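You operate a simulated robot arm through the tools that you are given. There is no shell and no other tool.

The job below is to be done with a simulated robot arm. You get a single attempt, and the scene is never put back.

Task
Put things in order on the top of belt two. At the end: the yellow box from the top of belt two stands where the black plate with blue tab stood; the yellow rivet magazine from the top of belt two stands where the yellow box stood; the yellow felt pad is in the grey tray; the white felt wiper from the top of belt two stands where the yellow felt pad stood; the black plate with blue tab stands where the white felt wiper stood; whatever was shut is shut again. Leave all else as you found it, and nothing knocked over.

The check looks at the end state, three seconds after you hand in, the way a careful person would. Anything else that was tipped, shoved, dropped, spilled or broken makes it a failure.

Robot
A 6-joint arm with a two-finger parallel gripper, fixed in place. Base frame: the origin is at the foot of the arm, x ahead of it, y to its left, z up; the work surface is at about z = 0. Lengths are in m, angles in rad, forces in N, time in s.
With the tool pointing down near the work surface it reaches from about 0.18 to 0.46 m from the base axis. Its first joint turns from -1.222 to 1.222 rad. Payload 1.9 kg.
The TCP is the grasp point between the finger pads, 0.023 m short of the fingertips. In the tool frame z runs along the fingers and y along their closing line. The gripper opens to 0.094 m. The fingers are 0.038 m wide and 0.01 m thick; the gripper's body (0.054 by 0.096 m) begins 0.039 m behind the TCP.
Orientation is that of the tool frame in the base frame, as a unit quaternion [w, x, y, z]. With the fingers straight down and closing along the base's y, the tool's x points along the base's -x, its y along +y and its z along -z.

Tools
- The arm moves only by the tool arm_command. Its argument "deltas" is a list of rows, each a list of 7 numbers: the shift along the tool's x, y, z in m, then the turn, a rotation vector about the tool's x, y, z in rad, then the closure, from 0 (fully open) to 1 (shut). In form: [[dx, dy, dz, rx, ry, rz, claw], ...]. A call has 1 to 20 rows; each row is the pose to reach, as a shift and turn from the pose commanded when the call began, along the tool's axes at that moment. Rows are played at 5 a second. More than 0.05 m and 0.15 rad between two rows, or a gripper value outside its range, and nothing of the call is played. A pose out of reach is approached as far as the arm can. The call stops where the force on the tool passes 40 N (or 10 N more than at its start, if that is more) or the arm is blocked; 0.2 s more then pass. Each finger travels about 0.108 m/s and halts on what it meets, pressing with about 20 N; the grip force reading is that of the motor and also rises with nothing between the fingers. The clock runs only during rows and for 0.2 s after the last one: add rows that repeat a pose to give the fingers time. It gives the time, the measured TCP pose, the force on the tool (base axes), the opening and the grip force at its end, in the units of the frame above (readings bear some noise), with the torque about the TCP (base axes, N m) and any sound that the robot's microphone picked up.
- Cameras (640 x 400 px; columns grow to the right, rows downward): "scene" is fixed at [0.0534, 0.3176, 0.4124]; the picture's right is [-0.77, -0.64, 0.00], its down [-0.43, 0.52, -0.73] and it looks along [0.47, -0.56, -0.68] (base axes); focal length 214 px, centre (320, 200). "wrist" rides on the gripper at [0.086, 0.016, -0.075] in the tool frame; the picture's right is [-0.18, 0.98, 0.00], its down [-0.58, -0.11, -0.81] and it looks along [-0.79, -0.15, 0.59] (tool axes); focal length 243 px, centre (320, 200). There is no depth. A picture from a camera that has moved, and an enlarged one, comes with that camera's place and axes in the base frame and with its lens.
- snapshot(camera): a new picture of that camera. No time passes.
- zoom(camera, box): a new picture of the part [left, top, right, bottom] of that camera's present view, enlarged. No time passes.
- close_job(): hands the job in; it is judged then, once.

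Places have to be worked out from the pictures, the camera data and where the tool is seen. Open the gripper and draw the arm clear of the work before you hand the job in, unless the task says otherwise.

The tools are called after "Request:" by a JSON object that holds its "api" and its "payload". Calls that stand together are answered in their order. arm_command: Moves the arm, as the interface text tells. Its arguments: {"type":"object","properties":{"deltas":{"type":"array","items":{"type":"array","items":{"type":"number"}}}},"required":["deltas"]} The other tools are called the same way: snapshot (camera) takes a picture; zoom (camera, box) takes an enlarged picture of a part of a camera's view; close_job () hands the job in.

At the start:

```text
clock: 0.0
ee_pos: [0.2663, 0.0472, 0.2398]
ee_rot: [0.001, 0.0, 1.0, 0.001]
force: [-0.4, 0.3, -0.2]
wrist_torque: [0.0, -0.01, -0.03]
grip_width: 0.094
finger_force: 0.2
```

scene: 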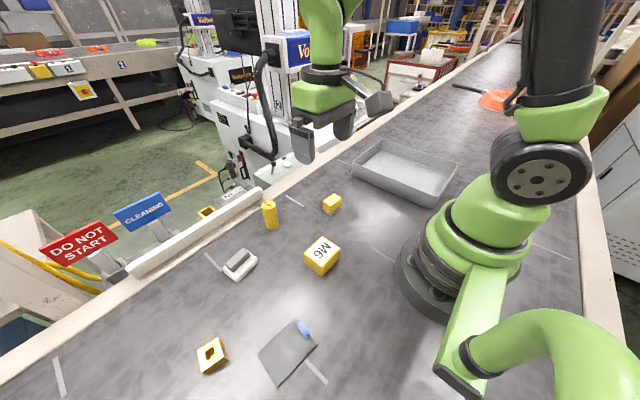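
wrist: 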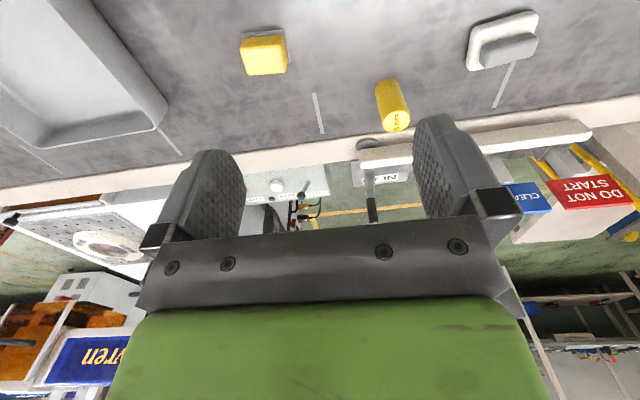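

I start by looking closer at the belt top to identify each object.

Request:
{"api": "zoom", "payload": {"camera": "scene", "box": [180, 170, 380, 295]}}

Request:
{"api": "zoom", "payload": {"camera": "scene", "box": [170, 275, 370, 400]}}

Request:
{"api": "zoom", "payload": {"camera": "scene", "box": [320, 100, 480, 200]}}

Request:
{"api": "zoom", "payload": {"camera": "wrist", "box": [220, 0, 560, 212]}}

```text
3.20 times, centred on (280, 232) of scene
camera zoom: at [0.0534, 0.3176, 0.4124], right [-0.77, -0.64, 0.0], down [-0.43, 0.52, -0.73], along [0.47, -0.56, -0.68], focal length 686 px, centre (448, 96)
```

zoom: 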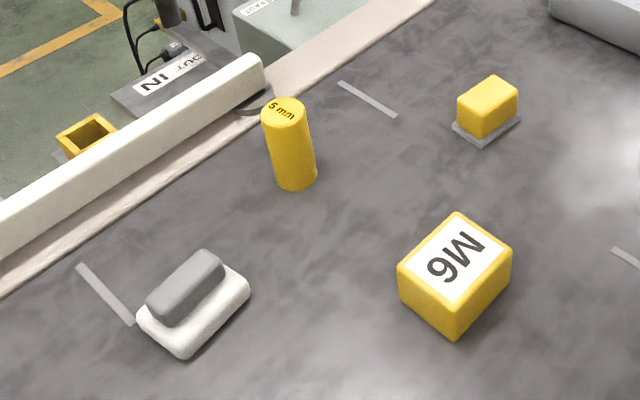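

```text
3.20 times, centred on (270, 338) of scene
camera zoom: at [0.0534, 0.3176, 0.4124], right [-0.77, -0.64, 0.0], down [-0.43, 0.52, -0.73], along [0.47, -0.56, -0.68], focal length 686 px, centre (480, -240)
```

zoom: 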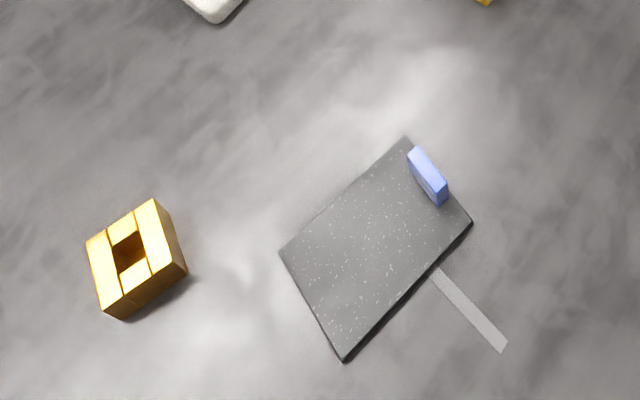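

```text
4.00 times, centred on (400, 150) of scene
camera zoom: at [0.0534, 0.3176, 0.4124], right [-0.77, -0.64, 0.0], down [-0.43, 0.52, -0.73], along [0.47, -0.56, -0.68], focal length 858 px, centre (0, 400)
```

zoom: 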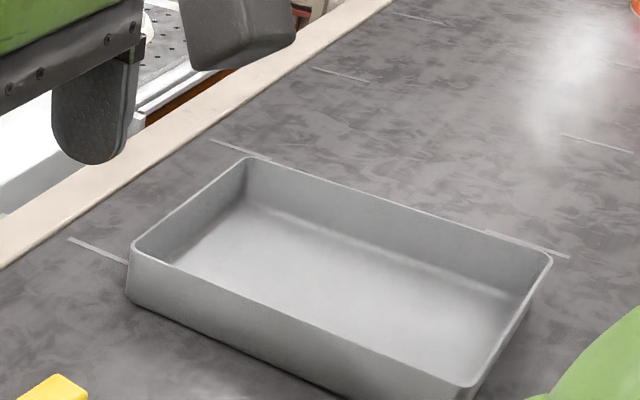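

```text
1.88 times, centred on (390, 106) of wrist
camera zoom: at [0.1786, 0.0633, 0.3132], right [0.18, 0.98, 0.0], down [0.58, -0.11, 0.81], along [0.79, -0.15, -0.59], focal length 457 px, centre (188, 377)
```

zoom: 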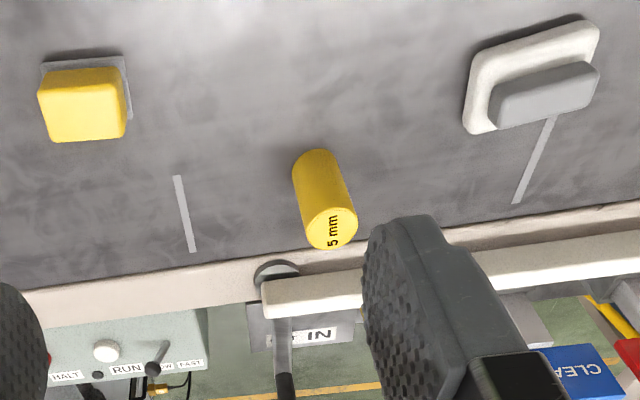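

The belt holds the M6 box near (0.207, 0.127), the 5 mm rivet magazine near (0.366, 0.128), and the felt pad near (0.291, -0.020). The wiper is near (0.331, 0.243), the plate near (0.149, 0.283), and the tray centre near (0.216, -0.297). I'll hover above the felt pad first for a closer look.

Request:
{"api": "arm_command", "payload": {"deltas": [[-0.006, -0.017, 0.03, 0, 0, 0.03, 0], [-0.012, -0.034, 0.06, 0, 0, 0.06, 0], [-0.018, -0.05, 0.09, 0, 0, 0.09, 0], [-0.0247, -0.066, 0.12, 0, 0, 0.11, 0], [-0.0247, -0.066, 0.12, 0, 0, 0.11, 0]]}}

Request:
{"api": "snapshot", "payload": {"camera": "wrist"}}

Request:
{"api": "snapshot", "payload": {"camera": "scene"}}

```text
clock: 1.2
ee_pos: [0.2899, -0.0194, 0.1159]
ee_rot: [0.001, 0.055, 0.998, 0.001]
force: [-0.4, -0.1, 0.3]
wrist_torque: [0.01, 0.03, -0.03]
grip_width: 0.0942
finger_force: 0.0
```

```text
taken
camera wrist: at [0.2055, 0.0064, 0.19], right [0.29, 0.96, 0.0], down [0.56, -0.17, 0.81], along [0.77, -0.23, -0.59], focal length 243 px, centre (320, 200)
```

wrist: 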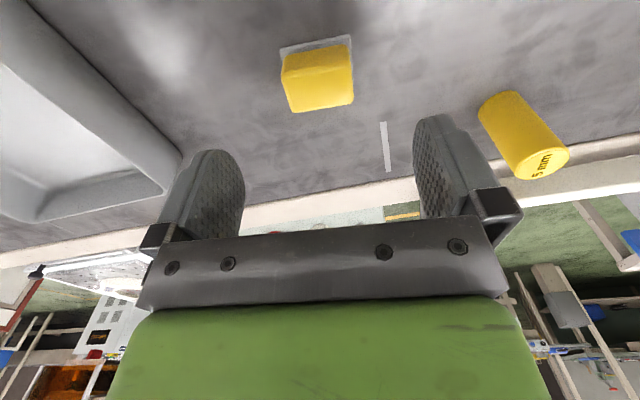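

```text
taken
```

scene: 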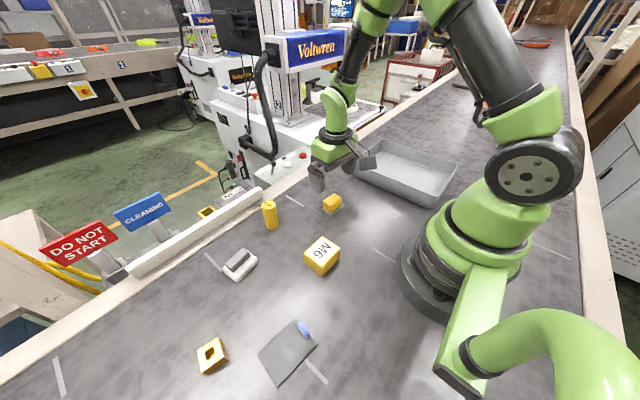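

The felt pad is ahead between the fingers, so I'll zoom to fix its outline and yaw.

Request:
{"api": "zoom", "payload": {"camera": "wrist", "box": [240, 10, 400, 135]}}

Request:
{"api": "zoom", "payload": {"camera": "scene", "box": [290, 170, 370, 220]}}

```text
3.20 times, centred on (320, 72) of wrist
camera zoom: at [0.2055, 0.0064, 0.19], right [0.29, 0.96, 0.0], down [0.56, -0.17, 0.81], along [0.77, -0.23, -0.59], focal length 776 px, centre (320, 608)
```

zoom: 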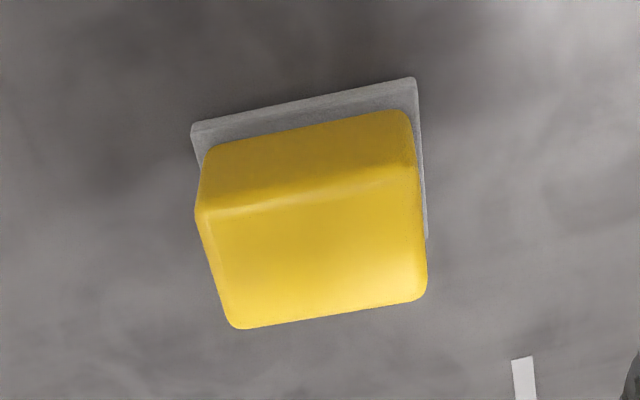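

```text
8.00 times, centred on (330, 195) of scene
camera zoom: at [0.0534, 0.3176, 0.4124], right [-0.77, -0.64, 0.0], down [-0.43, 0.52, -0.73], along [0.47, -0.56, -0.68], focal length 1716 px, centre (240, 240)
```

zoom: 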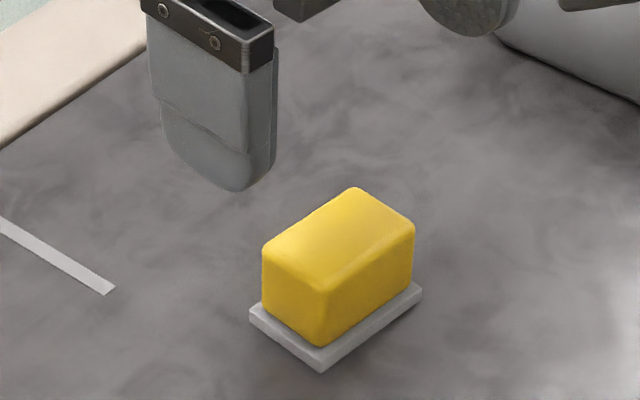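

The pad's base is centred at about (0.2895, -0.0196) with yaw -0.11 rad, which matches the current TCP. The block top is at z≈0.03, so I'm descending partway to check the height reading.

Request:
{"api": "arm_command", "payload": {"deltas": [[0, 0, 0.03, 0, 0, 0, 0], [0, 0, 0.056, 0, 0, 0, 0], [0, 0, 0.056, 0, 0, 0, 0], [0, 0, 0.056, 0, 0, 0, 0]]}}

Request:
{"api": "snapshot", "payload": {"camera": "wrist"}}

Request:
{"api": "zoom", "payload": {"camera": "scene", "box": [270, 140, 390, 215]}}

```text
clock: 2.2
ee_pos: [0.2908, -0.0191, 0.0613]
ee_rot: [0.001, 0.055, 0.998, 0.001]
force: [0.3, -0.1, 0.1]
wrist_torque: [-0.02, 0.01, 0.01]
grip_width: 0.0935
finger_force: 0.1
```

```text
taken
camera wrist: at [0.2049, 0.0071, 0.1365], right [0.29, 0.96, 0.0], down [0.57, -0.17, 0.81], along [0.77, -0.23, -0.59], focal length 243 px, centre (320, 200)
```

wrist: 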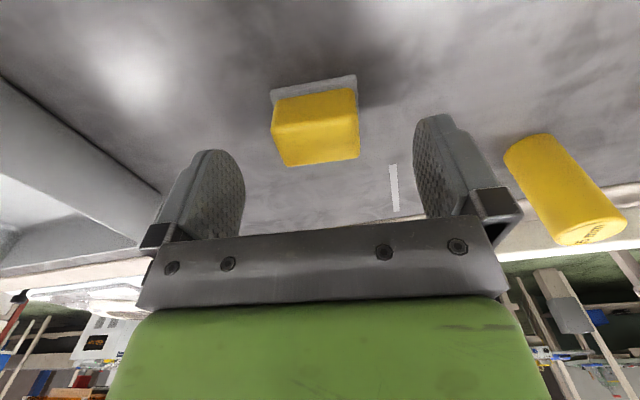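

```text
5.33 times, centred on (330, 178) of scene
camera zoom: at [0.0534, 0.3176, 0.4124], right [-0.77, -0.64, 0.0], down [-0.43, 0.52, -0.73], along [0.47, -0.56, -0.68], focal length 1144 px, centre (267, 320)
```

zoom: 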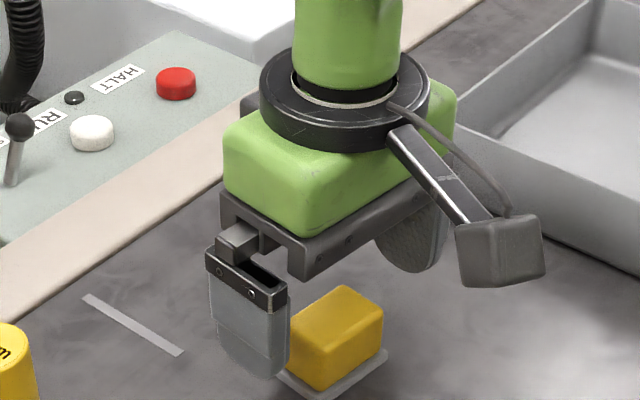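

Alignment looks right, with the block centred between the fingers. I'm going down to TCP z≈0.031 and closing on the block.

Request:
{"api": "arm_command", "payload": {"deltas": [[0, 0, 0.015, 0, 0, 0, 0], [0, 0, 0.03, 0, 0, 0, 0], [0, 0, 0.03, 0, 0, 0, 0], [0, 0, 0.03, 0, 0, 0, 0.4], [0, 0, 0.03, 0, 0, 0, 0.7], [0, 0, 0.03, 0, 0, 0, 0.7], [0, 0, 0.03, 0, 0, 0, 0.7]]}}

Request:
{"api": "zoom", "payload": {"camera": "scene", "box": [270, 140, 390, 215]}}

```text
clock: 3.8
ee_pos: [0.2896, -0.0176, 0.0336]
ee_rot: [0.0, 0.055, 0.998, 0.0]
force: [0.0, -0.5, 0.5]
wrist_torque: [0.05, -0.01, 0.04]
grip_width: 0.0455
finger_force: 20.1
```

```text
5.33 times, centred on (330, 178) of scene
camera zoom: at [0.0534, 0.3176, 0.4124], right [-0.77, -0.64, 0.0], down [-0.43, 0.52, -0.73], along [0.47, -0.56, -0.68], focal length 1144 px, centre (267, 320)
```

zoom: 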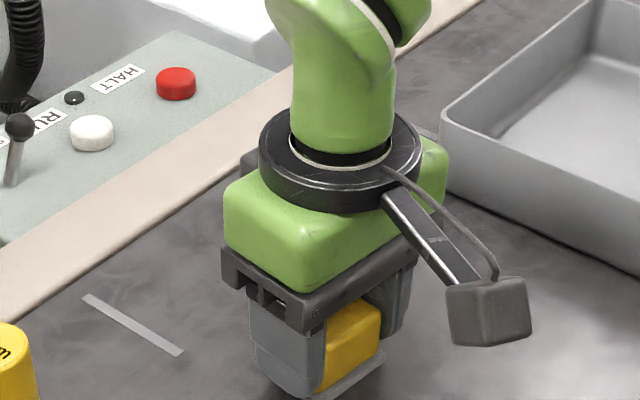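

The grip reads 20 N at a width of 0.0455 m, so the pad is held. I'm lifting it straight up.

Request:
{"api": "arm_command", "payload": {"deltas": [[0, 0, -0.02, 0, 0, 0, 0.7], [0, 0, -0.05, 0, 0, 0, 0.7], [0, 0, -0.08, 0, 0, 0, 0.7], [0, 0, -0.1, 0, 0, 0, 0.7], [0, 0, -0.1, 0, 0, 0, 0.7]]}}

Request:
{"api": "snapshot", "payload": {"camera": "wrist"}}

Request:
{"api": "snapshot", "payload": {"camera": "scene"}}

```text
clock: 5.0
ee_pos: [0.2908, -0.0188, 0.1325]
ee_rot: [0.001, 0.055, 0.998, 0.001]
force: [0.8, 0.2, -0.6]
wrist_torque: [0.01, -0.02, 0.02]
grip_width: 0.0455
finger_force: 20.0
```

```text
taken
camera wrist: at [0.2053, 0.0069, 0.2066], right [0.29, 0.96, 0.0], down [0.57, -0.17, 0.81], along [0.77, -0.23, -0.59], focal length 243 px, centre (320, 200)
```

wrist: 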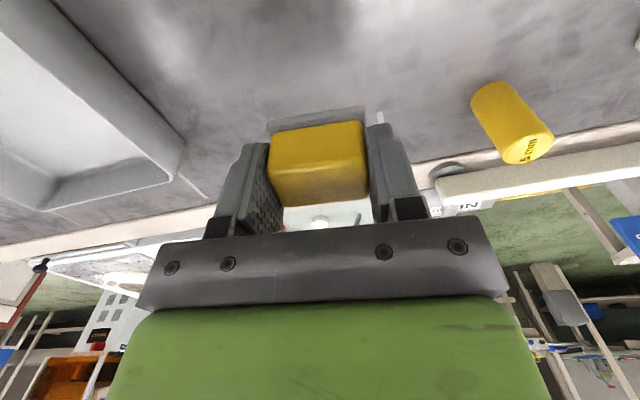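

```text
taken
```

scene: 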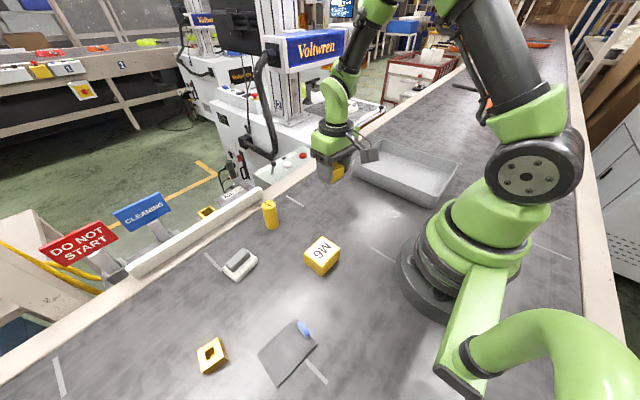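

The pad is lifted cleanly and held level. Next I carry it above the tray at about (0.24, -0.28).

Request:
{"api": "arm_command", "payload": {"deltas": [[0.0026, -0.0332, 0, 0, 0, 0, 0.7], [0.0052, -0.0665, 0, 0, 0, 0, 0.7], [0.0078, -0.0997, 0, 0, 0, 0, 0.7], [0.0105, -0.133, 0, 0, 0, 0, 0.7], [0.0131, -0.1662, 0, 0, 0, 0, 0.7], [0.0157, -0.1994, 0, 0, 0, 0, 0.7], [0.0183, -0.2327, 0, 0, 0, 0, 0.7], [0.0209, -0.2659, 0, 0, 0, 0, 0.7], [0.0209, -0.2659, 0, 0, 0, 0, 0.7], [0.0209, -0.2659, 0, 0, 0, 0, 0.7]]}}

Request:
{"api": "snapshot", "payload": {"camera": "wrist"}}

Request:
{"api": "snapshot", "payload": {"camera": "scene"}}

```text
clock: 7.2
ee_pos: [0.2399, -0.2808, 0.1349]
ee_rot: [-0.001, 0.055, 0.998, 0.001]
force: [1.5, 0.0, -1.2]
wrist_torque: [0.01, -0.02, 0.01]
grip_width: 0.0456
finger_force: 20.1
```

```text
taken
camera wrist: at [0.1553, -0.2554, 0.2092], right [0.29, 0.96, 0.0], down [0.57, -0.17, 0.81], along [0.77, -0.23, -0.59], focal length 243 px, centre (320, 200)
```

wrist: 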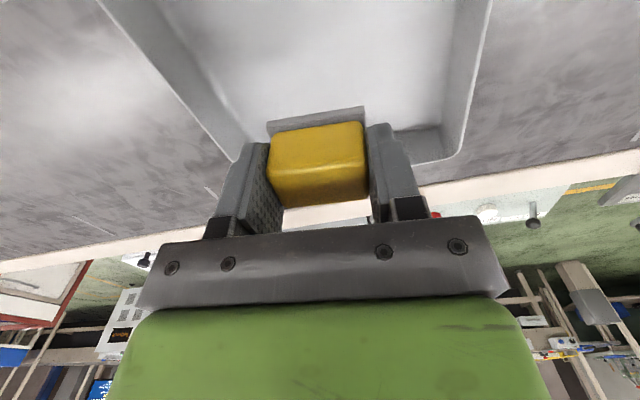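

```text
taken
```

scene: 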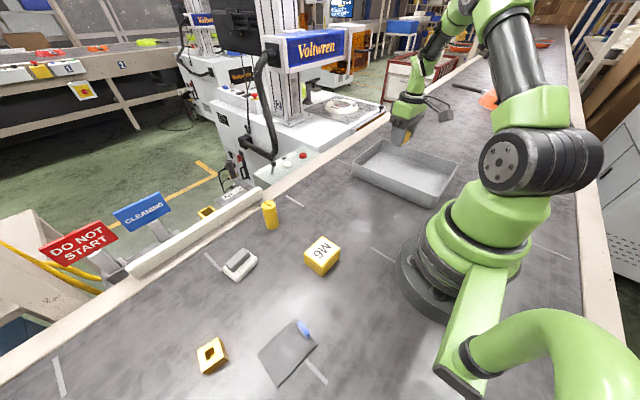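

The pad is over the tray with good clearance on every side. I'm lowering until the base is a few millimetres above the tray floor.

Request:
{"api": "arm_command", "payload": {"deltas": [[0, 0, 0.03, 0, 0, 0, 0.7], [0, 0, 0.06, 0, 0, 0, 0.7], [0, 0, 0.08, 0, 0, 0, 0.7], [0, 0, 0.092, 0, 0, 0, 0.7], [0, 0, 0.092, 0, 0, 0, 0.7], [0, 0, 0.092, 0, 0, 0, 0.7]]}}

Request:
{"api": "zoom", "payload": {"camera": "scene", "box": [340, 90, 480, 210]}}

Request:
{"api": "snapshot", "payload": {"camera": "wrist"}}

```text
clock: 8.6
ee_pos: [0.2397, -0.2806, 0.0422]
ee_rot: [0.0, 0.055, 0.998, 0.001]
force: [-0.2, 0.2, -0.3]
wrist_torque: [-0.03, 0.01, 0.01]
grip_width: 0.0454
finger_force: 20.0
```

```text
3.33 times, centred on (410, 150) of scene
camera zoom: at [0.0534, 0.3176, 0.4124], right [-0.77, -0.64, 0.0], down [-0.43, 0.52, -0.73], along [0.47, -0.56, -0.68], focal length 715 px, centre (20, 367)
```

zoom: 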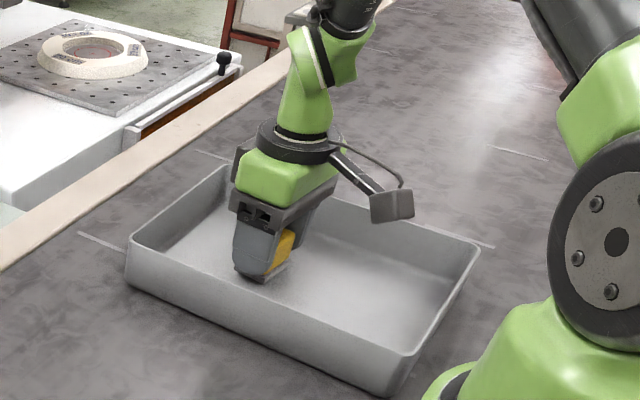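

```text
taken
camera wrist: at [0.1552, -0.2549, 0.1159], right [0.29, 0.96, 0.0], down [0.57, -0.17, 0.81], along [0.77, -0.23, -0.59], focal length 243 px, centre (320, 200)
```

wrist: 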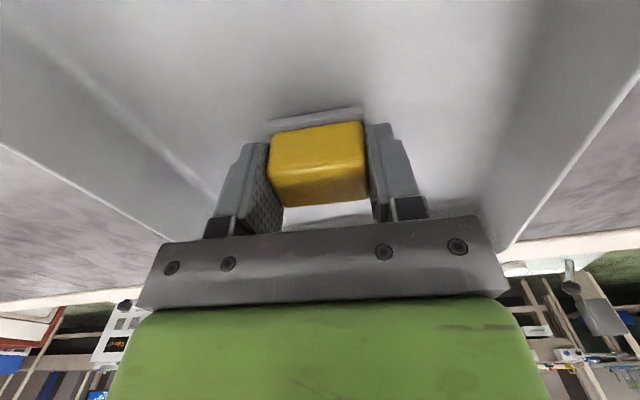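

No contact yet at z=0.042. I'm lowering a few millimetres more and watching for contact force.

Request:
{"api": "arm_command", "payload": {"deltas": [[0, 0, 0.002, 0, 0, 0, 0.7], [0, 0, 0.004, 0, 0, 0, 0.7], [0, 0, 0.004, 0, 0, 0, 0.7]]}}

```text
clock: 9.4
ee_pos: [0.24, -0.281, 0.0364]
ee_rot: [0.0, 0.055, 0.999, 0.0]
force: [-1.0, -0.1, -1.0]
wrist_torque: [-0.02, -0.02, -0.01]
grip_width: 0.0457
finger_force: 19.9
```

There's still no contact force at z≈0.037. I'll take one more small step.

Request:
{"api": "arm_command", "payload": {"deltas": [[0, 0, 0.001, 0, 0, 0, 0.7], [0, 0, 0.002, 0, 0, 0, 0.7], [0, 0, 0.002, 0, 0, 0, 0.7]]}}

```text
clock: 10.2
ee_pos: [0.241, -0.2809, 0.0363]
ee_rot: [0.001, 0.055, 0.999, 0.0]
force: [-4.1, 4.3, 21.2]
wrist_torque: [0.11, 0.05, -0.07]
grip_width: 0.0459
finger_force: 19.9
```

The pad touches the tray floor (21 N up). I'm easing up 1 mm, opening, then rising straight up.

Request:
{"api": "arm_command", "payload": {"deltas": [[0, 0, -0.001, 0, 0, 0, 0.7], [0, 0, -0.001, 0, 0, 0, 0.4], [0, 0, -0.001, 0, 0, 0, 0.2], [0, 0, -0.001, 0, 0, 0, 0.2], [0, 0, -0.001, 0, 0, 0, 0.2], [0, 0, -0.03, 0, 0, 0, 0.2], [0, 0, -0.06, 0, 0, 0, 0.2], [0, 0, -0.1, 0, 0, 0, 0.1], [0, 0, -0.1, 0, 0, 0, 0]]}}

Request:
{"api": "snapshot", "payload": {"camera": "wrist"}}

Request:
{"api": "zoom", "payload": {"camera": "scene", "box": [340, 90, 480, 210]}}

```text
clock: 12.2
ee_pos: [0.2415, -0.2816, 0.1358]
ee_rot: [0.0, 0.055, 0.998, 0.001]
force: [-0.4, -0.3, -1.2]
wrist_torque: [-0.01, -0.02, -0.01]
grip_width: 0.094
finger_force: 0.2
```

```text
taken
camera wrist: at [0.1567, -0.256, 0.2101], right [0.29, 0.96, 0.0], down [0.57, -0.17, 0.81], along [0.77, -0.23, -0.59], focal length 243 px, centre (320, 200)
```

wrist: 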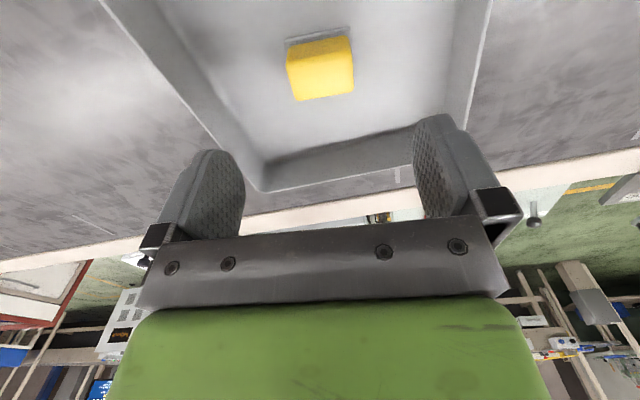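

```text
3.33 times, centred on (410, 150) of scene
camera zoom: at [0.0534, 0.3176, 0.4124], right [-0.77, -0.64, 0.0], down [-0.43, 0.52, -0.73], along [0.47, -0.56, -0.68], focal length 715 px, centre (20, 367)
```

zoom: 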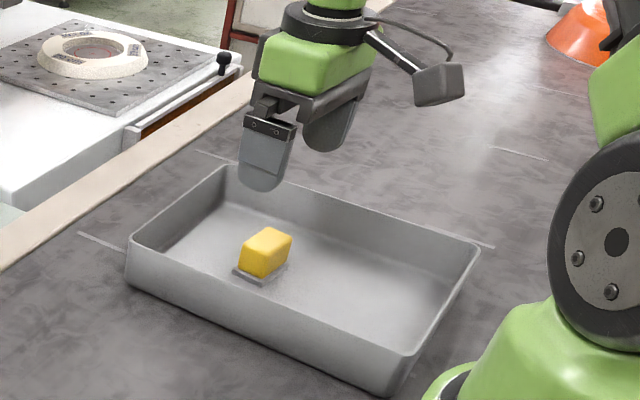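

The pad stands flat in the tray. Now I'm moving over to hover above the white wiper near (0.331, 0.243) for a close look.

Request:
{"api": "arm_command", "payload": {"deltas": [[-0.0022, 0.038, -0.01, 0, 0, 0, 0], [-0.0045, 0.076, -0.02, 0, 0, 0, 0], [-0.0067, 0.114, -0.02, 0, 0, 0, 0], [-0.0089, 0.152, -0.02, 0, 0, 0, 0], [-0.0111, 0.19, -0.02, 0, 0, 0, 0], [-0.0134, 0.228, -0.02, 0, 0, 0, 0], [-0.0156, 0.266, -0.02, 0, 0, 0, 0], [-0.0178, 0.304, -0.02, 0, 0, 0, 0], [-0.02, 0.342, -0.02, 0, 0, 0, 0], [-0.0223, 0.38, -0.02, 0, 0, 0, 0], [-0.0245, 0.418, -0.02, 0, 0, 0, 0], [-0.0267, 0.456, -0.02, 0, 0, 0, 0], [-0.029, 0.494, -0.02, 0, 0, 0, 0], [-0.0312, 0.5317, -0.02, 0, 0, 0, 0], [-0.0312, 0.5317, -0.02, 0, 0, 0, 0], [-0.0312, 0.5317, -0.02, 0, 0, 0, 0]]}}

Request:
{"api": "snapshot", "payload": {"camera": "wrist"}}

Request:
{"api": "snapshot", "payload": {"camera": "scene"}}

```text
clock: 15.6
ee_pos: [0.3282, 0.2442, 0.1563]
ee_rot: [0.0, 0.055, 0.999, 0.001]
force: [-0.2, -0.5, 0.3]
wrist_torque: [-0.03, 0.02, 0.01]
grip_width: 0.0941
finger_force: 0.0
```

```text
taken
camera wrist: at [0.2438, 0.2699, 0.2295], right [0.29, 0.96, 0.0], down [0.57, -0.17, 0.81], along [0.77, -0.23, -0.59], focal length 243 px, centre (320, 200)
```

wrist: 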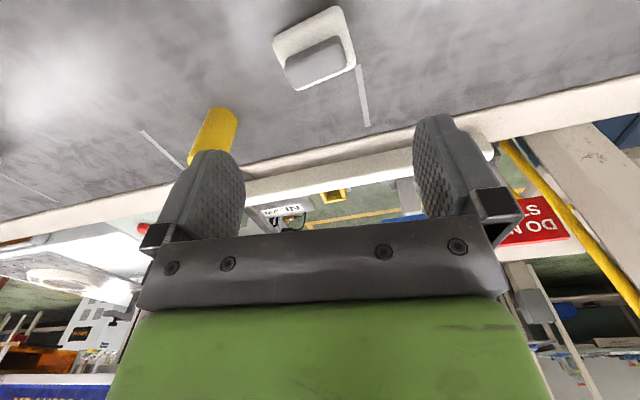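

```text
taken
```

scene: 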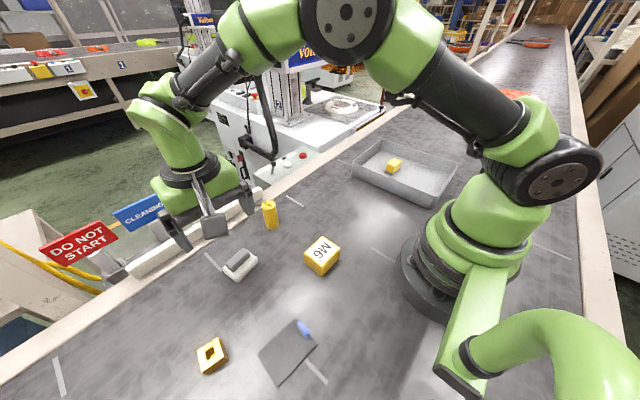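

I'm zooming on the wiper in both views to get its handle axis and position.

Request:
{"api": "zoom", "payload": {"camera": "wrist", "box": [250, 0, 390, 100]}}

Request:
{"api": "zoom", "payload": {"camera": "scene", "box": [200, 235, 280, 295]}}

```text
4.00 times, centred on (320, 50) of wrist
camera zoom: at [0.2438, 0.2699, 0.2295], right [0.29, 0.96, 0.0], down [0.57, -0.17, 0.81], along [0.77, -0.23, -0.59], focal length 970 px, centre (320, 800)
```

zoom: 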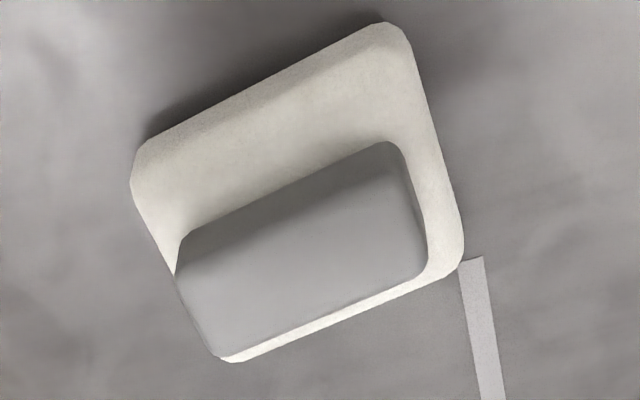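

```text
6.67 times, centred on (240, 265) of scene
camera zoom: at [0.0534, 0.3176, 0.4124], right [-0.77, -0.64, 0.0], down [-0.43, 0.52, -0.73], along [0.47, -0.56, -0.68], focal length 1430 px, centre (853, -233)
```

zoom: 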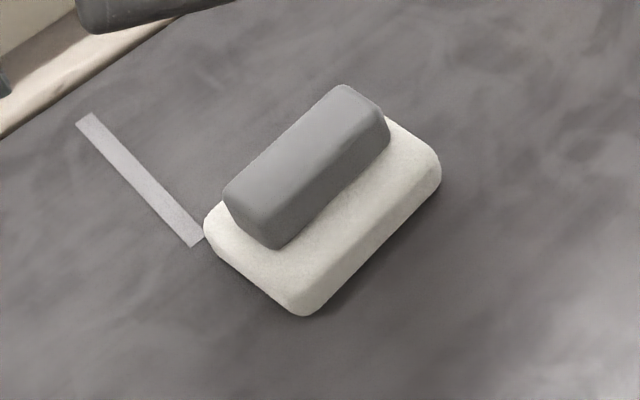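

The wiper's base is centred at about (0.331, 0.240) with yaw about +0.115 rad. Its handle is about 46 mm long along y, with the top at z≈0.031. I'm aligning yaw and descending to z≈0.08.

Request:
{"api": "arm_command", "payload": {"deltas": [[-0.0015, -0.0015, 0.02, 0, 0, -0.075, 0], [-0.003, -0.003, 0.045, 0, 0, -0.15, 0], [-0.0045, -0.0046, 0.076, 0, 0, -0.225, 0], [-0.0045, -0.0046, 0.076, 0, 0, -0.225, 0], [-0.0045, -0.0046, 0.076, 0, 0, -0.225, 0]]}}

Request:
{"api": "snapshot", "payload": {"camera": "wrist"}}

Request:
{"api": "zoom", "payload": {"camera": "scene", "box": [160, 190, 300, 295]}}

```text
clock: 16.8
ee_pos: [0.332, 0.2391, 0.0792]
ee_rot: [0.001, -0.058, 0.998, 0.001]
force: [0.0, 0.0, -0.6]
wrist_torque: [-0.03, 0.01, 0.0]
grip_width: 0.0939
finger_force: 0.1
```

```text
taken
camera wrist: at [0.2439, 0.2459, 0.1527], right [0.07, 1.0, 0.0], down [0.59, -0.04, 0.81], along [0.8, -0.06, -0.59], focal length 243 px, centre (320, 200)
```

wrist: 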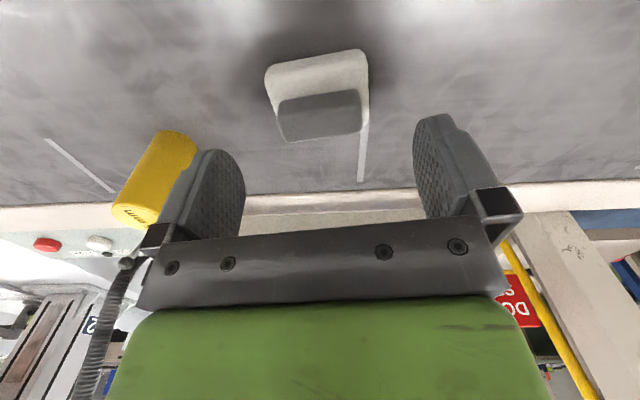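

```text
3.81 times, centred on (230, 242) of scene
camera zoom: at [0.0534, 0.3176, 0.4124], right [-0.77, -0.64, 0.0], down [-0.43, 0.52, -0.73], along [0.47, -0.56, -0.68], focal length 817 px, centre (663, 38)
```

zoom: 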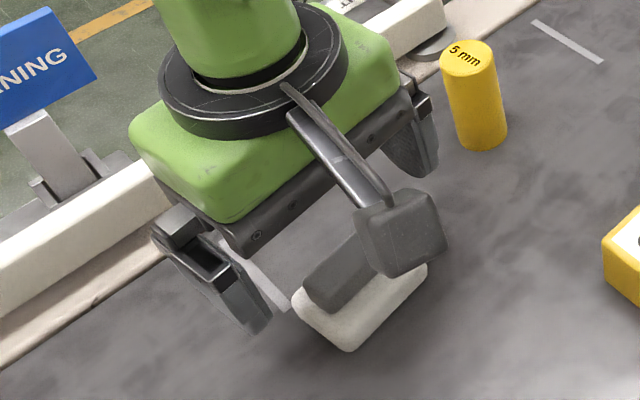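

The wiper is centred between the fingers and the right finger clears the magazine. I'm descending to TCP z≈0.040 and closing on the handle ends.

Request:
{"api": "arm_command", "payload": {"deltas": [[0, 0, 0.02, 0, 0, 0, 0], [0, 0, 0.039, 0, 0, 0, 0], [0, 0, 0.039, 0, 0, 0, 0], [0, 0, 0.039, 0, 0, 0, 0]]}}

Request:
{"api": "zoom", "payload": {"camera": "wrist", "box": [180, 60, 480, 230]}}

Request:
{"api": "zoom", "payload": {"camera": "scene", "box": [160, 190, 300, 295]}}

```text
clock: 17.8
ee_pos: [0.3311, 0.2407, 0.0391]
ee_rot: [0.001, -0.057, 0.998, 0.001]
force: [-0.2, -0.5, -0.5]
wrist_torque: [-0.02, -0.01, 0.0]
grip_width: 0.0942
finger_force: 0.1
```

```text
2.13 times, centred on (330, 145) of wrist
camera zoom: at [0.2438, 0.2465, 0.1132], right [0.07, 1.0, 0.0], down [0.59, -0.04, 0.81], along [0.8, -0.06, -0.59], focal length 518 px, centre (299, 317)
```

zoom: 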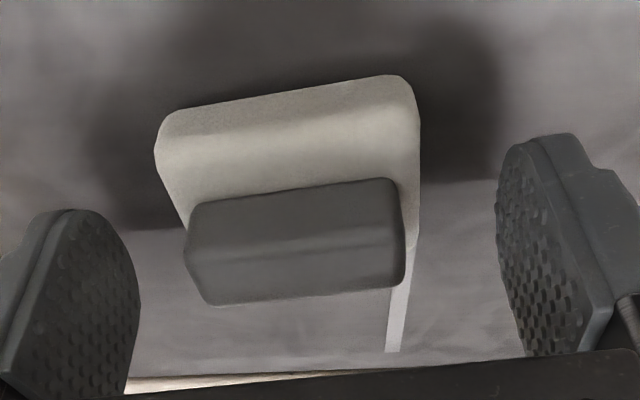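

```text
3.81 times, centred on (230, 242) of scene
camera zoom: at [0.0534, 0.3176, 0.4124], right [-0.77, -0.64, 0.0], down [-0.43, 0.52, -0.73], along [0.47, -0.56, -0.68], focal length 817 px, centre (663, 38)
```

zoom: 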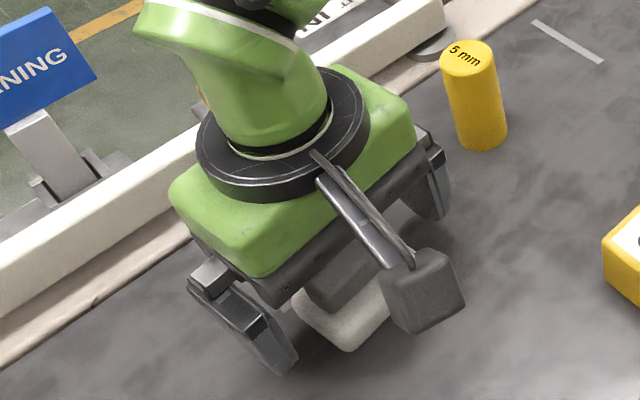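

The fingertips sit just above the white base and flank the handle. I'm closing now.

Request:
{"api": "arm_command", "payload": {"deltas": [[0, 0, 0, 0, 0, 0, 0.3], [0, 0, 0, 0, 0, 0, 0.55], [0, 0, 0, 0, 0, 0, 0.75], [0, 0, 0, 0, 0, 0, 0.75], [0, 0, 0, 0, 0, 0, 0.75]]}}

Request:
{"api": "zoom", "payload": {"camera": "wrist", "box": [180, 60, 480, 230]}}

```text
clock: 19.0
ee_pos: [0.3319, 0.2406, 0.0385]
ee_rot: [0.001, -0.058, 0.998, 0.0]
force: [0.3, 0.2, -0.4]
wrist_torque: [0.02, -0.03, 0.02]
grip_width: 0.0592
finger_force: 19.7
```

```text
2.13 times, centred on (330, 145) of wrist
camera zoom: at [0.2438, 0.2465, 0.1133], right [0.07, 1.0, 0.0], down [0.59, -0.04, 0.81], along [0.8, -0.06, -0.59], focal length 518 px, centre (299, 317)
```

zoom: 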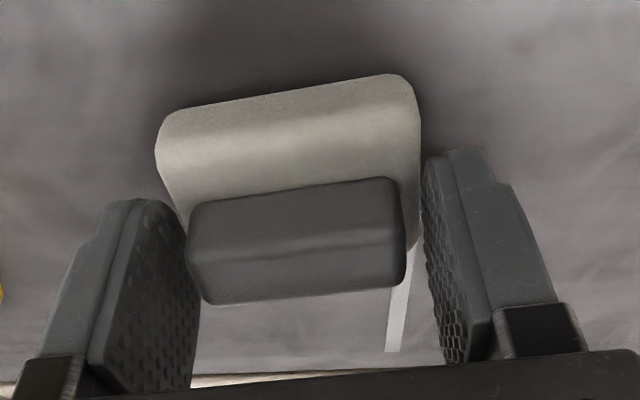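

The width of 0.059 m means the fingers caught the base's upper edge, not the handle. I'm reopening and going 11 mm lower to get a full grip on the base's sides.

Request:
{"api": "arm_command", "payload": {"deltas": [[0, 0, 0, 0, 0, 0, 0.3], [0, 0, 0, 0, 0, 0, 0.15], [0, 0, 0, 0, 0, 0, 0.15], [0, 0, 0.006, 0, 0, 0, 0.15], [0, 0, 0.011, 0, 0, 0, 0.15], [0, 0, 0.011, 0, 0, 0, 0.15], [0, 0, 0.011, 0, 0, 0, 0.35], [0, 0, 0.011, 0, 0, 0, 0.65], [0, 0, 0.011, 0, 0, 0, 0.65], [0, 0, 0.011, 0, 0, 0, 0.65]]}}

Request:
{"api": "zoom", "payload": {"camera": "wrist", "box": [180, 60, 480, 230]}}

Request:
{"api": "zoom", "payload": {"camera": "scene", "box": [160, 190, 300, 295]}}

```text
clock: 21.2
ee_pos: [0.3339, 0.2404, 0.0287]
ee_rot: [0.001, -0.058, 0.998, 0.001]
force: [-0.1, -0.4, -0.8]
wrist_torque: [0.01, 0.01, 0.0]
grip_width: 0.0589
finger_force: 20.2
```

```text
2.13 times, centred on (330, 145) of wrist
camera zoom: at [0.2444, 0.2459, 0.1031], right [0.07, 1.0, 0.0], down [0.59, -0.04, 0.81], along [0.8, -0.06, -0.59], focal length 518 px, centre (299, 317)
```

zoom: 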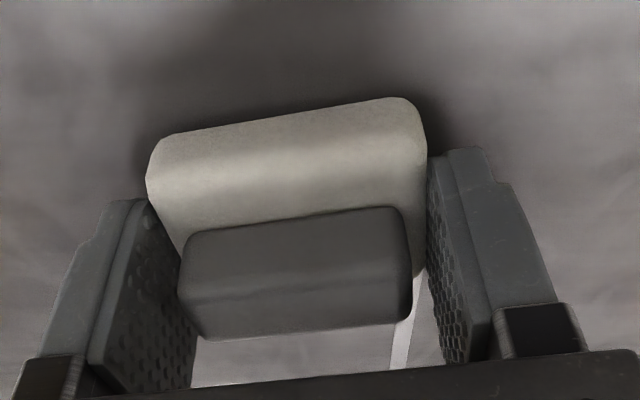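

```text
3.81 times, centred on (230, 242) of scene
camera zoom: at [0.0534, 0.3176, 0.4124], right [-0.77, -0.64, 0.0], down [-0.43, 0.52, -0.73], along [0.47, -0.56, -0.68], focal length 817 px, centre (663, 38)
```

zoom: 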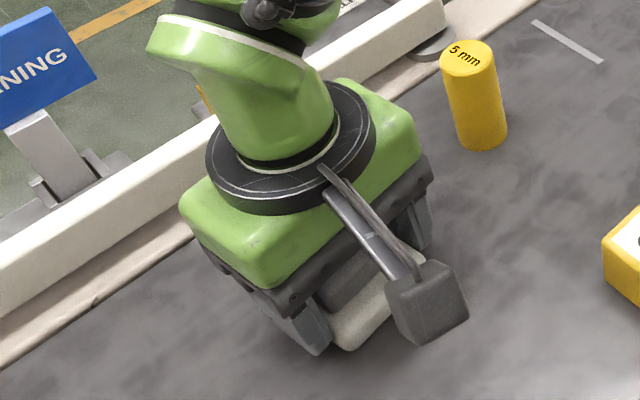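

The base is now gripped properly (0.059 m, 20 N). I'm lifting and checking before carrying it.

Request:
{"api": "arm_command", "payload": {"deltas": [[0, 0, -0.01, 0, 0, 0, 0.65], [0, 0, -0.04, 0, 0, 0, 0.65], [0, 0, -0.07, 0, 0, 0, 0.65], [0, 0, -0.1, 0, 0, 0, 0.65], [0, 0, -0.1, 0, 0, 0, 0.65]]}}

Request:
{"api": "snapshot", "payload": {"camera": "wrist"}}

Request:
{"api": "zoom", "payload": {"camera": "scene", "box": [120, 160, 320, 295]}}

```text
clock: 22.4
ee_pos: [0.3341, 0.2395, 0.1297]
ee_rot: [0.002, -0.058, 0.998, 0.001]
force: [0.8, 0.2, 0.6]
wrist_torque: [-0.02, -0.02, 0.01]
grip_width: 0.0592
finger_force: 20.1
```

```text
taken
camera wrist: at [0.246, 0.2454, 0.2041], right [0.07, 1.0, 0.0], down [0.59, -0.04, 0.81], along [0.8, -0.06, -0.59], focal length 243 px, centre (320, 200)
```

wrist: 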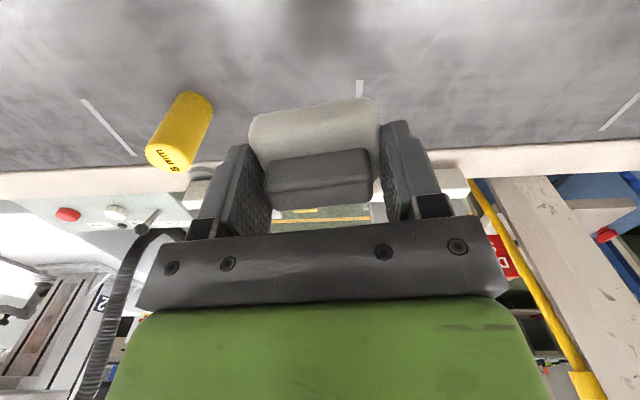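

```text
2.96 times, centred on (220, 228) of scene
camera zoom: at [0.0534, 0.3176, 0.4124], right [-0.77, -0.64, 0.0], down [-0.43, 0.52, -0.73], along [0.47, -0.56, -0.68], focal length 636 px, centre (616, 118)
```

zoom: 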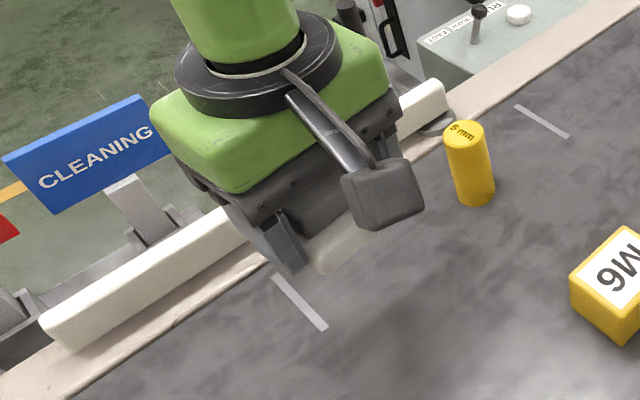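

The wiper is lifted level. I'm carrying it to the pad's former place at (0.2895, -0.0196), keeping z≈0.13.

Request:
{"api": "arm_command", "payload": {"deltas": [[0.009, -0.0316, 0, 0, 0, 0, 0.65], [0.018, -0.0632, 0, 0, 0, 0, 0.65], [0.027, -0.0949, 0, 0, 0, 0, 0.65], [0.036, -0.1265, 0, 0, 0, 0, 0.65], [0.0449, -0.1581, 0, 0, 0, 0, 0.65], [0.0539, -0.1897, 0, 0, 0, 0, 0.65], [0.0629, -0.2214, 0, 0, 0, 0, 0.65], [0.0725, -0.253, 0, 0, 0, 0, 0.65], [0.0725, -0.253, 0, 0, 0, 0, 0.65], [0.0725, -0.253, 0, 0, 0, 0, 0.65]]}}

Request:
{"api": "snapshot", "payload": {"camera": "wrist"}}

```text
clock: 24.6
ee_pos: [0.2901, -0.019, 0.1293]
ee_rot: [0.001, -0.058, 0.998, 0.001]
force: [0.9, -0.3, -0.6]
wrist_torque: [0.0, 0.02, 0.0]
grip_width: 0.0591
finger_force: 20.5
```

```text
taken
camera wrist: at [0.2018, -0.0137, 0.2032], right [0.07, 1.0, 0.0], down [0.59, -0.04, 0.81], along [0.8, -0.06, -0.59], focal length 243 px, centre (320, 200)
```

wrist: 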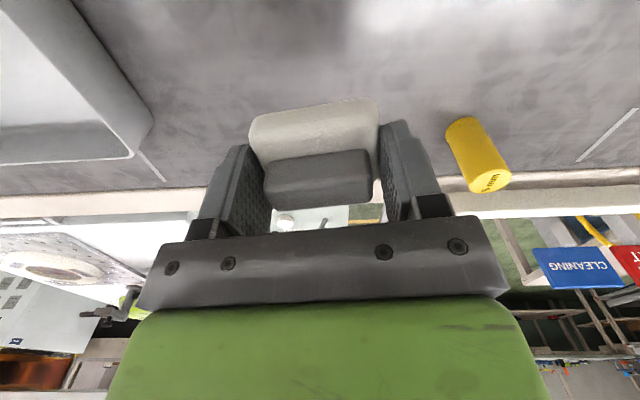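

The position reads (0.290, -0.019), on the target. I'm lowering to just above the belt.

Request:
{"api": "arm_command", "payload": {"deltas": [[0, 0, 0.03, 0, 0, 0, 0.65], [0, 0, 0.06, 0, 0, 0, 0.65], [0, 0, 0.085, 0, 0, 0, 0.65], [0, 0, 0.098, 0, 0, 0, 0.65], [0, 0, 0.098, 0, 0, 0, 0.65], [0, 0, 0.098, 0, 0, 0, 0.65]]}}

Request:
{"api": "zoom", "payload": {"camera": "scene", "box": [270, 140, 390, 215]}}

```text
clock: 26.0
ee_pos: [0.2918, -0.0203, 0.0318]
ee_rot: [0.001, -0.058, 0.998, 0.001]
force: [0.4, -0.3, -0.1]
wrist_torque: [-0.03, 0.01, -0.01]
grip_width: 0.0592
finger_force: 19.6
```

```text
5.33 times, centred on (330, 178) of scene
camera zoom: at [0.0534, 0.3176, 0.4124], right [-0.77, -0.64, 0.0], down [-0.43, 0.52, -0.73], along [0.47, -0.56, -0.68], focal length 1144 px, centre (267, 320)
```

zoom: 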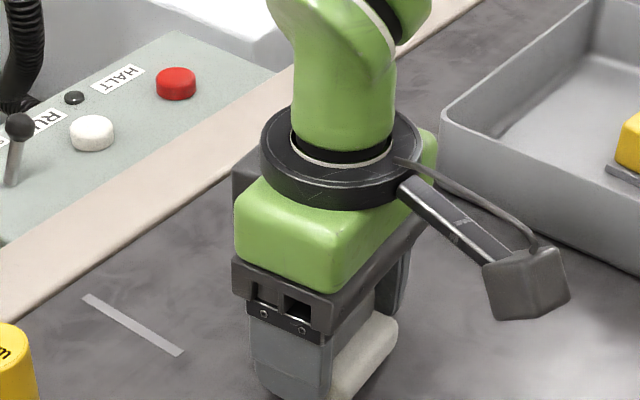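

The wiper is about 3 mm above the belt with no contact yet. I'll step down the last millimetres.

Request:
{"api": "arm_command", "payload": {"deltas": [[0, 0, 0.001, 0, 0, 0, 0.65], [0, 0, 0.002, 0, 0, 0, 0.65], [0, 0, 0.002, 0, 0, 0, 0.65]]}}

```text
clock: 26.8
ee_pos: [0.292, -0.0191, 0.0298]
ee_rot: [0.002, -0.057, 0.998, 0.001]
force: [-0.9, -0.8, -0.1]
wrist_torque: [-0.03, 0.02, 0.01]
grip_width: 0.059
finger_force: 20.2
```

There's still no contact, so I step down 1 mm more and read the camera pose as a cross-check.

Request:
{"api": "arm_command", "payload": {"deltas": [[0, 0, 0.001, 0, 0, 0, 0.65], [0, 0, 0.001, 0, 0, 0, 0.65]]}}

Request:
{"api": "snapshot", "payload": {"camera": "wrist"}}

```text
clock: 27.4
ee_pos: [0.2912, -0.02, 0.0292]
ee_rot: [0.001, -0.057, 0.998, 0.001]
force: [-3.7, 0.8, 17.5]
wrist_torque: [0.07, 0.13, -0.02]
grip_width: 0.0591
finger_force: 19.7
```

```text
taken
camera wrist: at [0.2029, -0.0137, 0.1029], right [0.07, 1.0, 0.0], down [0.59, -0.04, 0.81], along [0.81, -0.06, -0.59], focal length 243 px, centre (320, 200)
```

wrist: 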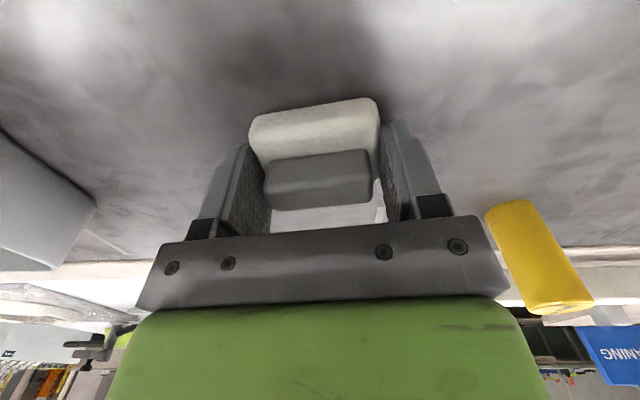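

The wiper is on the belt at about (0.290, -0.020). I'm easing off, opening, and rising.

Request:
{"api": "arm_command", "payload": {"deltas": [[0, 0, -0.001, 0, 0, 0, 0.65], [0, 0, -0.001, 0, 0, 0, 0.35], [0, 0, -0.001, 0, 0, 0, 0.1], [0, 0, -0.001, 0, 0, 0, 0.1], [0, 0, -0.001, 0, 0, 0, 0.1], [0, 0, -0.03, 0, 0, 0, 0.1], [0, 0, -0.07, 0, 0, 0, 0.1], [0, 0, -0.11, 0, 0, 0, 0], [0, 0, -0.14, 0, 0, 0, 0], [0, 0, -0.14, 0, 0, 0, 0]]}}

Request:
{"api": "snapshot", "payload": {"camera": "wrist"}}

Request:
{"api": "snapshot", "payload": {"camera": "scene"}}

```text
clock: 29.6
ee_pos: [0.2902, -0.0195, 0.1672]
ee_rot: [0.001, -0.058, 0.998, 0.0]
force: [-0.8, 0.1, 0.0]
wrist_torque: [0.0, 0.01, 0.02]
grip_width: 0.094
finger_force: 0.1
```

```text
taken
camera wrist: at [0.202, -0.0133, 0.2414], right [0.07, 1.0, 0.0], down [0.59, -0.04, 0.81], along [0.81, -0.06, -0.59], focal length 243 px, centre (320, 200)
```

wrist: 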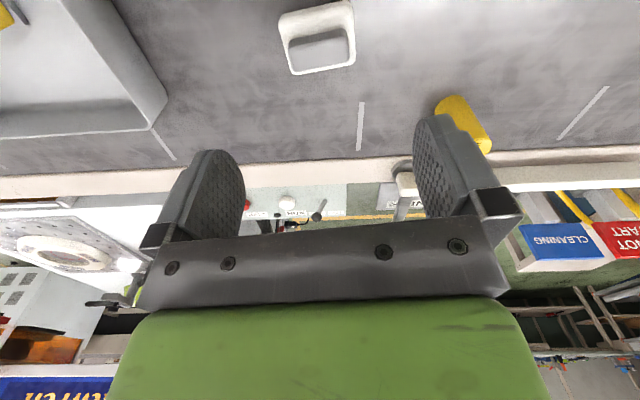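

```text
taken
```

scene: 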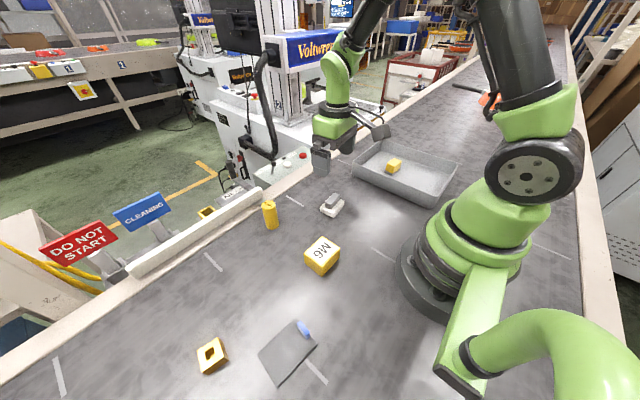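

The wiper now stands in the pad's place. Next is the black plate, so I zoom on its tab in the scene view.

Request:
{"api": "zoom", "payload": {"camera": "scene", "box": [250, 310, 340, 395]}}

Request:
{"api": "zoom", "payload": {"camera": "scene", "box": [285, 310, 325, 345]}}

```text
4.71 times, centred on (295, 352) of scene
camera zoom: at [0.0534, 0.3176, 0.4124], right [-0.77, -0.64, 0.0], down [-0.43, 0.52, -0.73], along [0.47, -0.56, -0.68], focal length 1009 px, centre (438, -518)
```

zoom: 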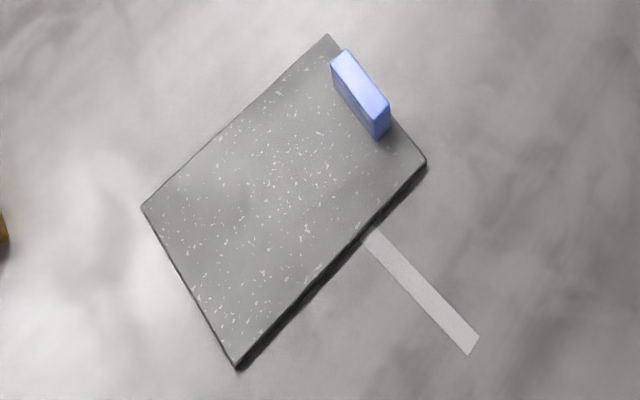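

```text
11.43 times, centred on (305, 328) of scene
camera zoom: at [0.0534, 0.3176, 0.4124], right [-0.77, -0.64, 0.0], down [-0.43, 0.52, -0.73], along [0.47, -0.56, -0.68], focal length 2451 px, centre (491, -1257)
```

zoom: 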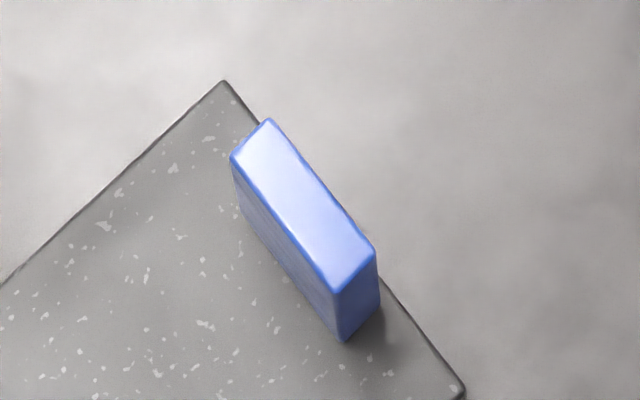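

The tab is about 24 × 7 × 21 mm, centred near (0.146, 0.249), with its top at z≈0.026. The plate is centred near (0.1495, 0.283) with yaw about -0.126. I'm moving to hover above the tab.

Request:
{"api": "arm_command", "payload": {"deltas": [[0.0124, 0.0314, 0, 0, 0, 0.027, 0], [0.0249, 0.0629, 0, 0, 0, 0.054, 0], [0.0373, 0.0943, 0, 0, 0, 0.081, 0], [0.0498, 0.1257, 0, 0, 0, 0.108, 0], [0.0622, 0.1572, 0, 0, 0, 0.135, 0], [0.0747, 0.1886, 0, 0, 0, 0.161, 0], [0.0871, 0.22, 0, 0, 0, 0.188, 0], [0.0996, 0.2515, 0.02, 0, 0, 0.215, 0], [0.112, 0.2829, 0.04, 0, 0, 0.242, 0], [0.112, 0.2829, 0.04, 0, 0, 0.242, 0], [0.112, 0.2829, 0.04, 0, 0, 0.242, 0]]}}

Request:
{"api": "snapshot", "payload": {"camera": "wrist"}}

Request:
{"api": "snapshot", "payload": {"camera": "scene"}}

```text
clock: 32.0
ee_pos: [0.1472, 0.2459, 0.1298]
ee_rot: [0.0, 0.063, 0.998, 0.001]
force: [-0.4, 0.1, 0.3]
wrist_torque: [0.01, 0.01, -0.01]
grip_width: 0.0941
finger_force: 0.0
```

```text
taken
camera wrist: at [0.0624, 0.2729, 0.2038], right [0.31, 0.95, 0.0], down [0.56, -0.18, 0.81], along [0.77, -0.25, -0.59], focal length 243 px, centre (320, 200)
```

wrist: 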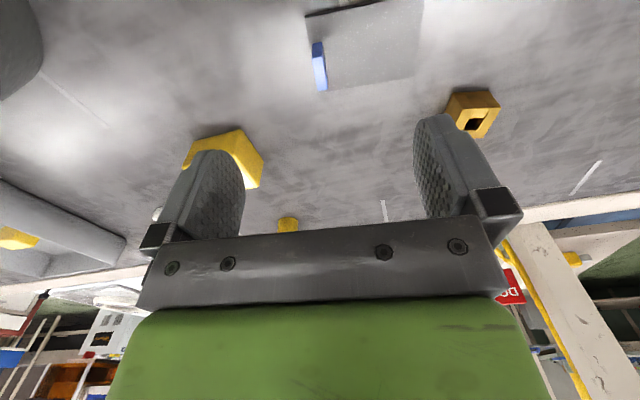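

```text
taken
```

scene: 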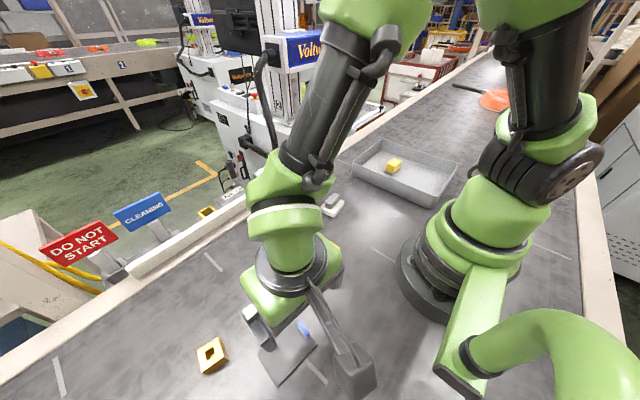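

I'm zooming the wrist view on the tab and plate to refine their position.

Request:
{"api": "zoom", "payload": {"camera": "wrist", "box": [290, 0, 430, 100]}}

Request:
{"api": "zoom", "payload": {"camera": "wrist", "box": [170, 80, 330, 240]}}

```text
4.00 times, centred on (360, 50) of wrist
camera zoom: at [0.0624, 0.2729, 0.2038], right [0.31, 0.95, 0.0], down [0.56, -0.18, 0.81], along [0.77, -0.25, -0.59], focal length 970 px, centre (160, 800)
```

zoom: 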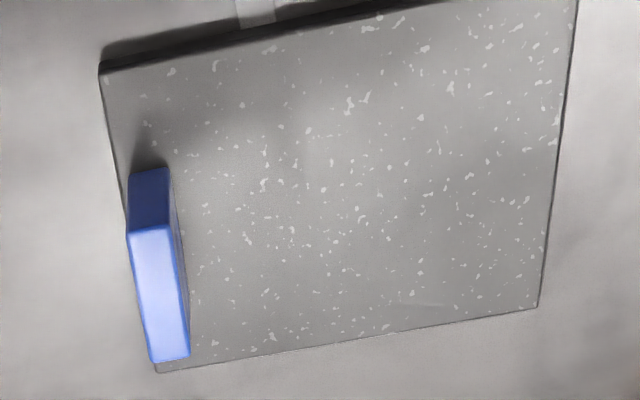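

```text
2.50 times, centred on (250, 160) of wrist
camera zoom: at [0.0624, 0.2729, 0.2038], right [0.31, 0.95, 0.0], down [0.56, -0.18, 0.81], along [0.77, -0.25, -0.59], focal length 606 px, centre (495, 300)
```

zoom: 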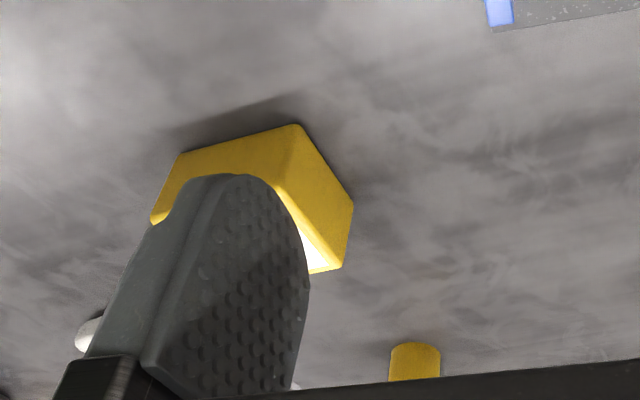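

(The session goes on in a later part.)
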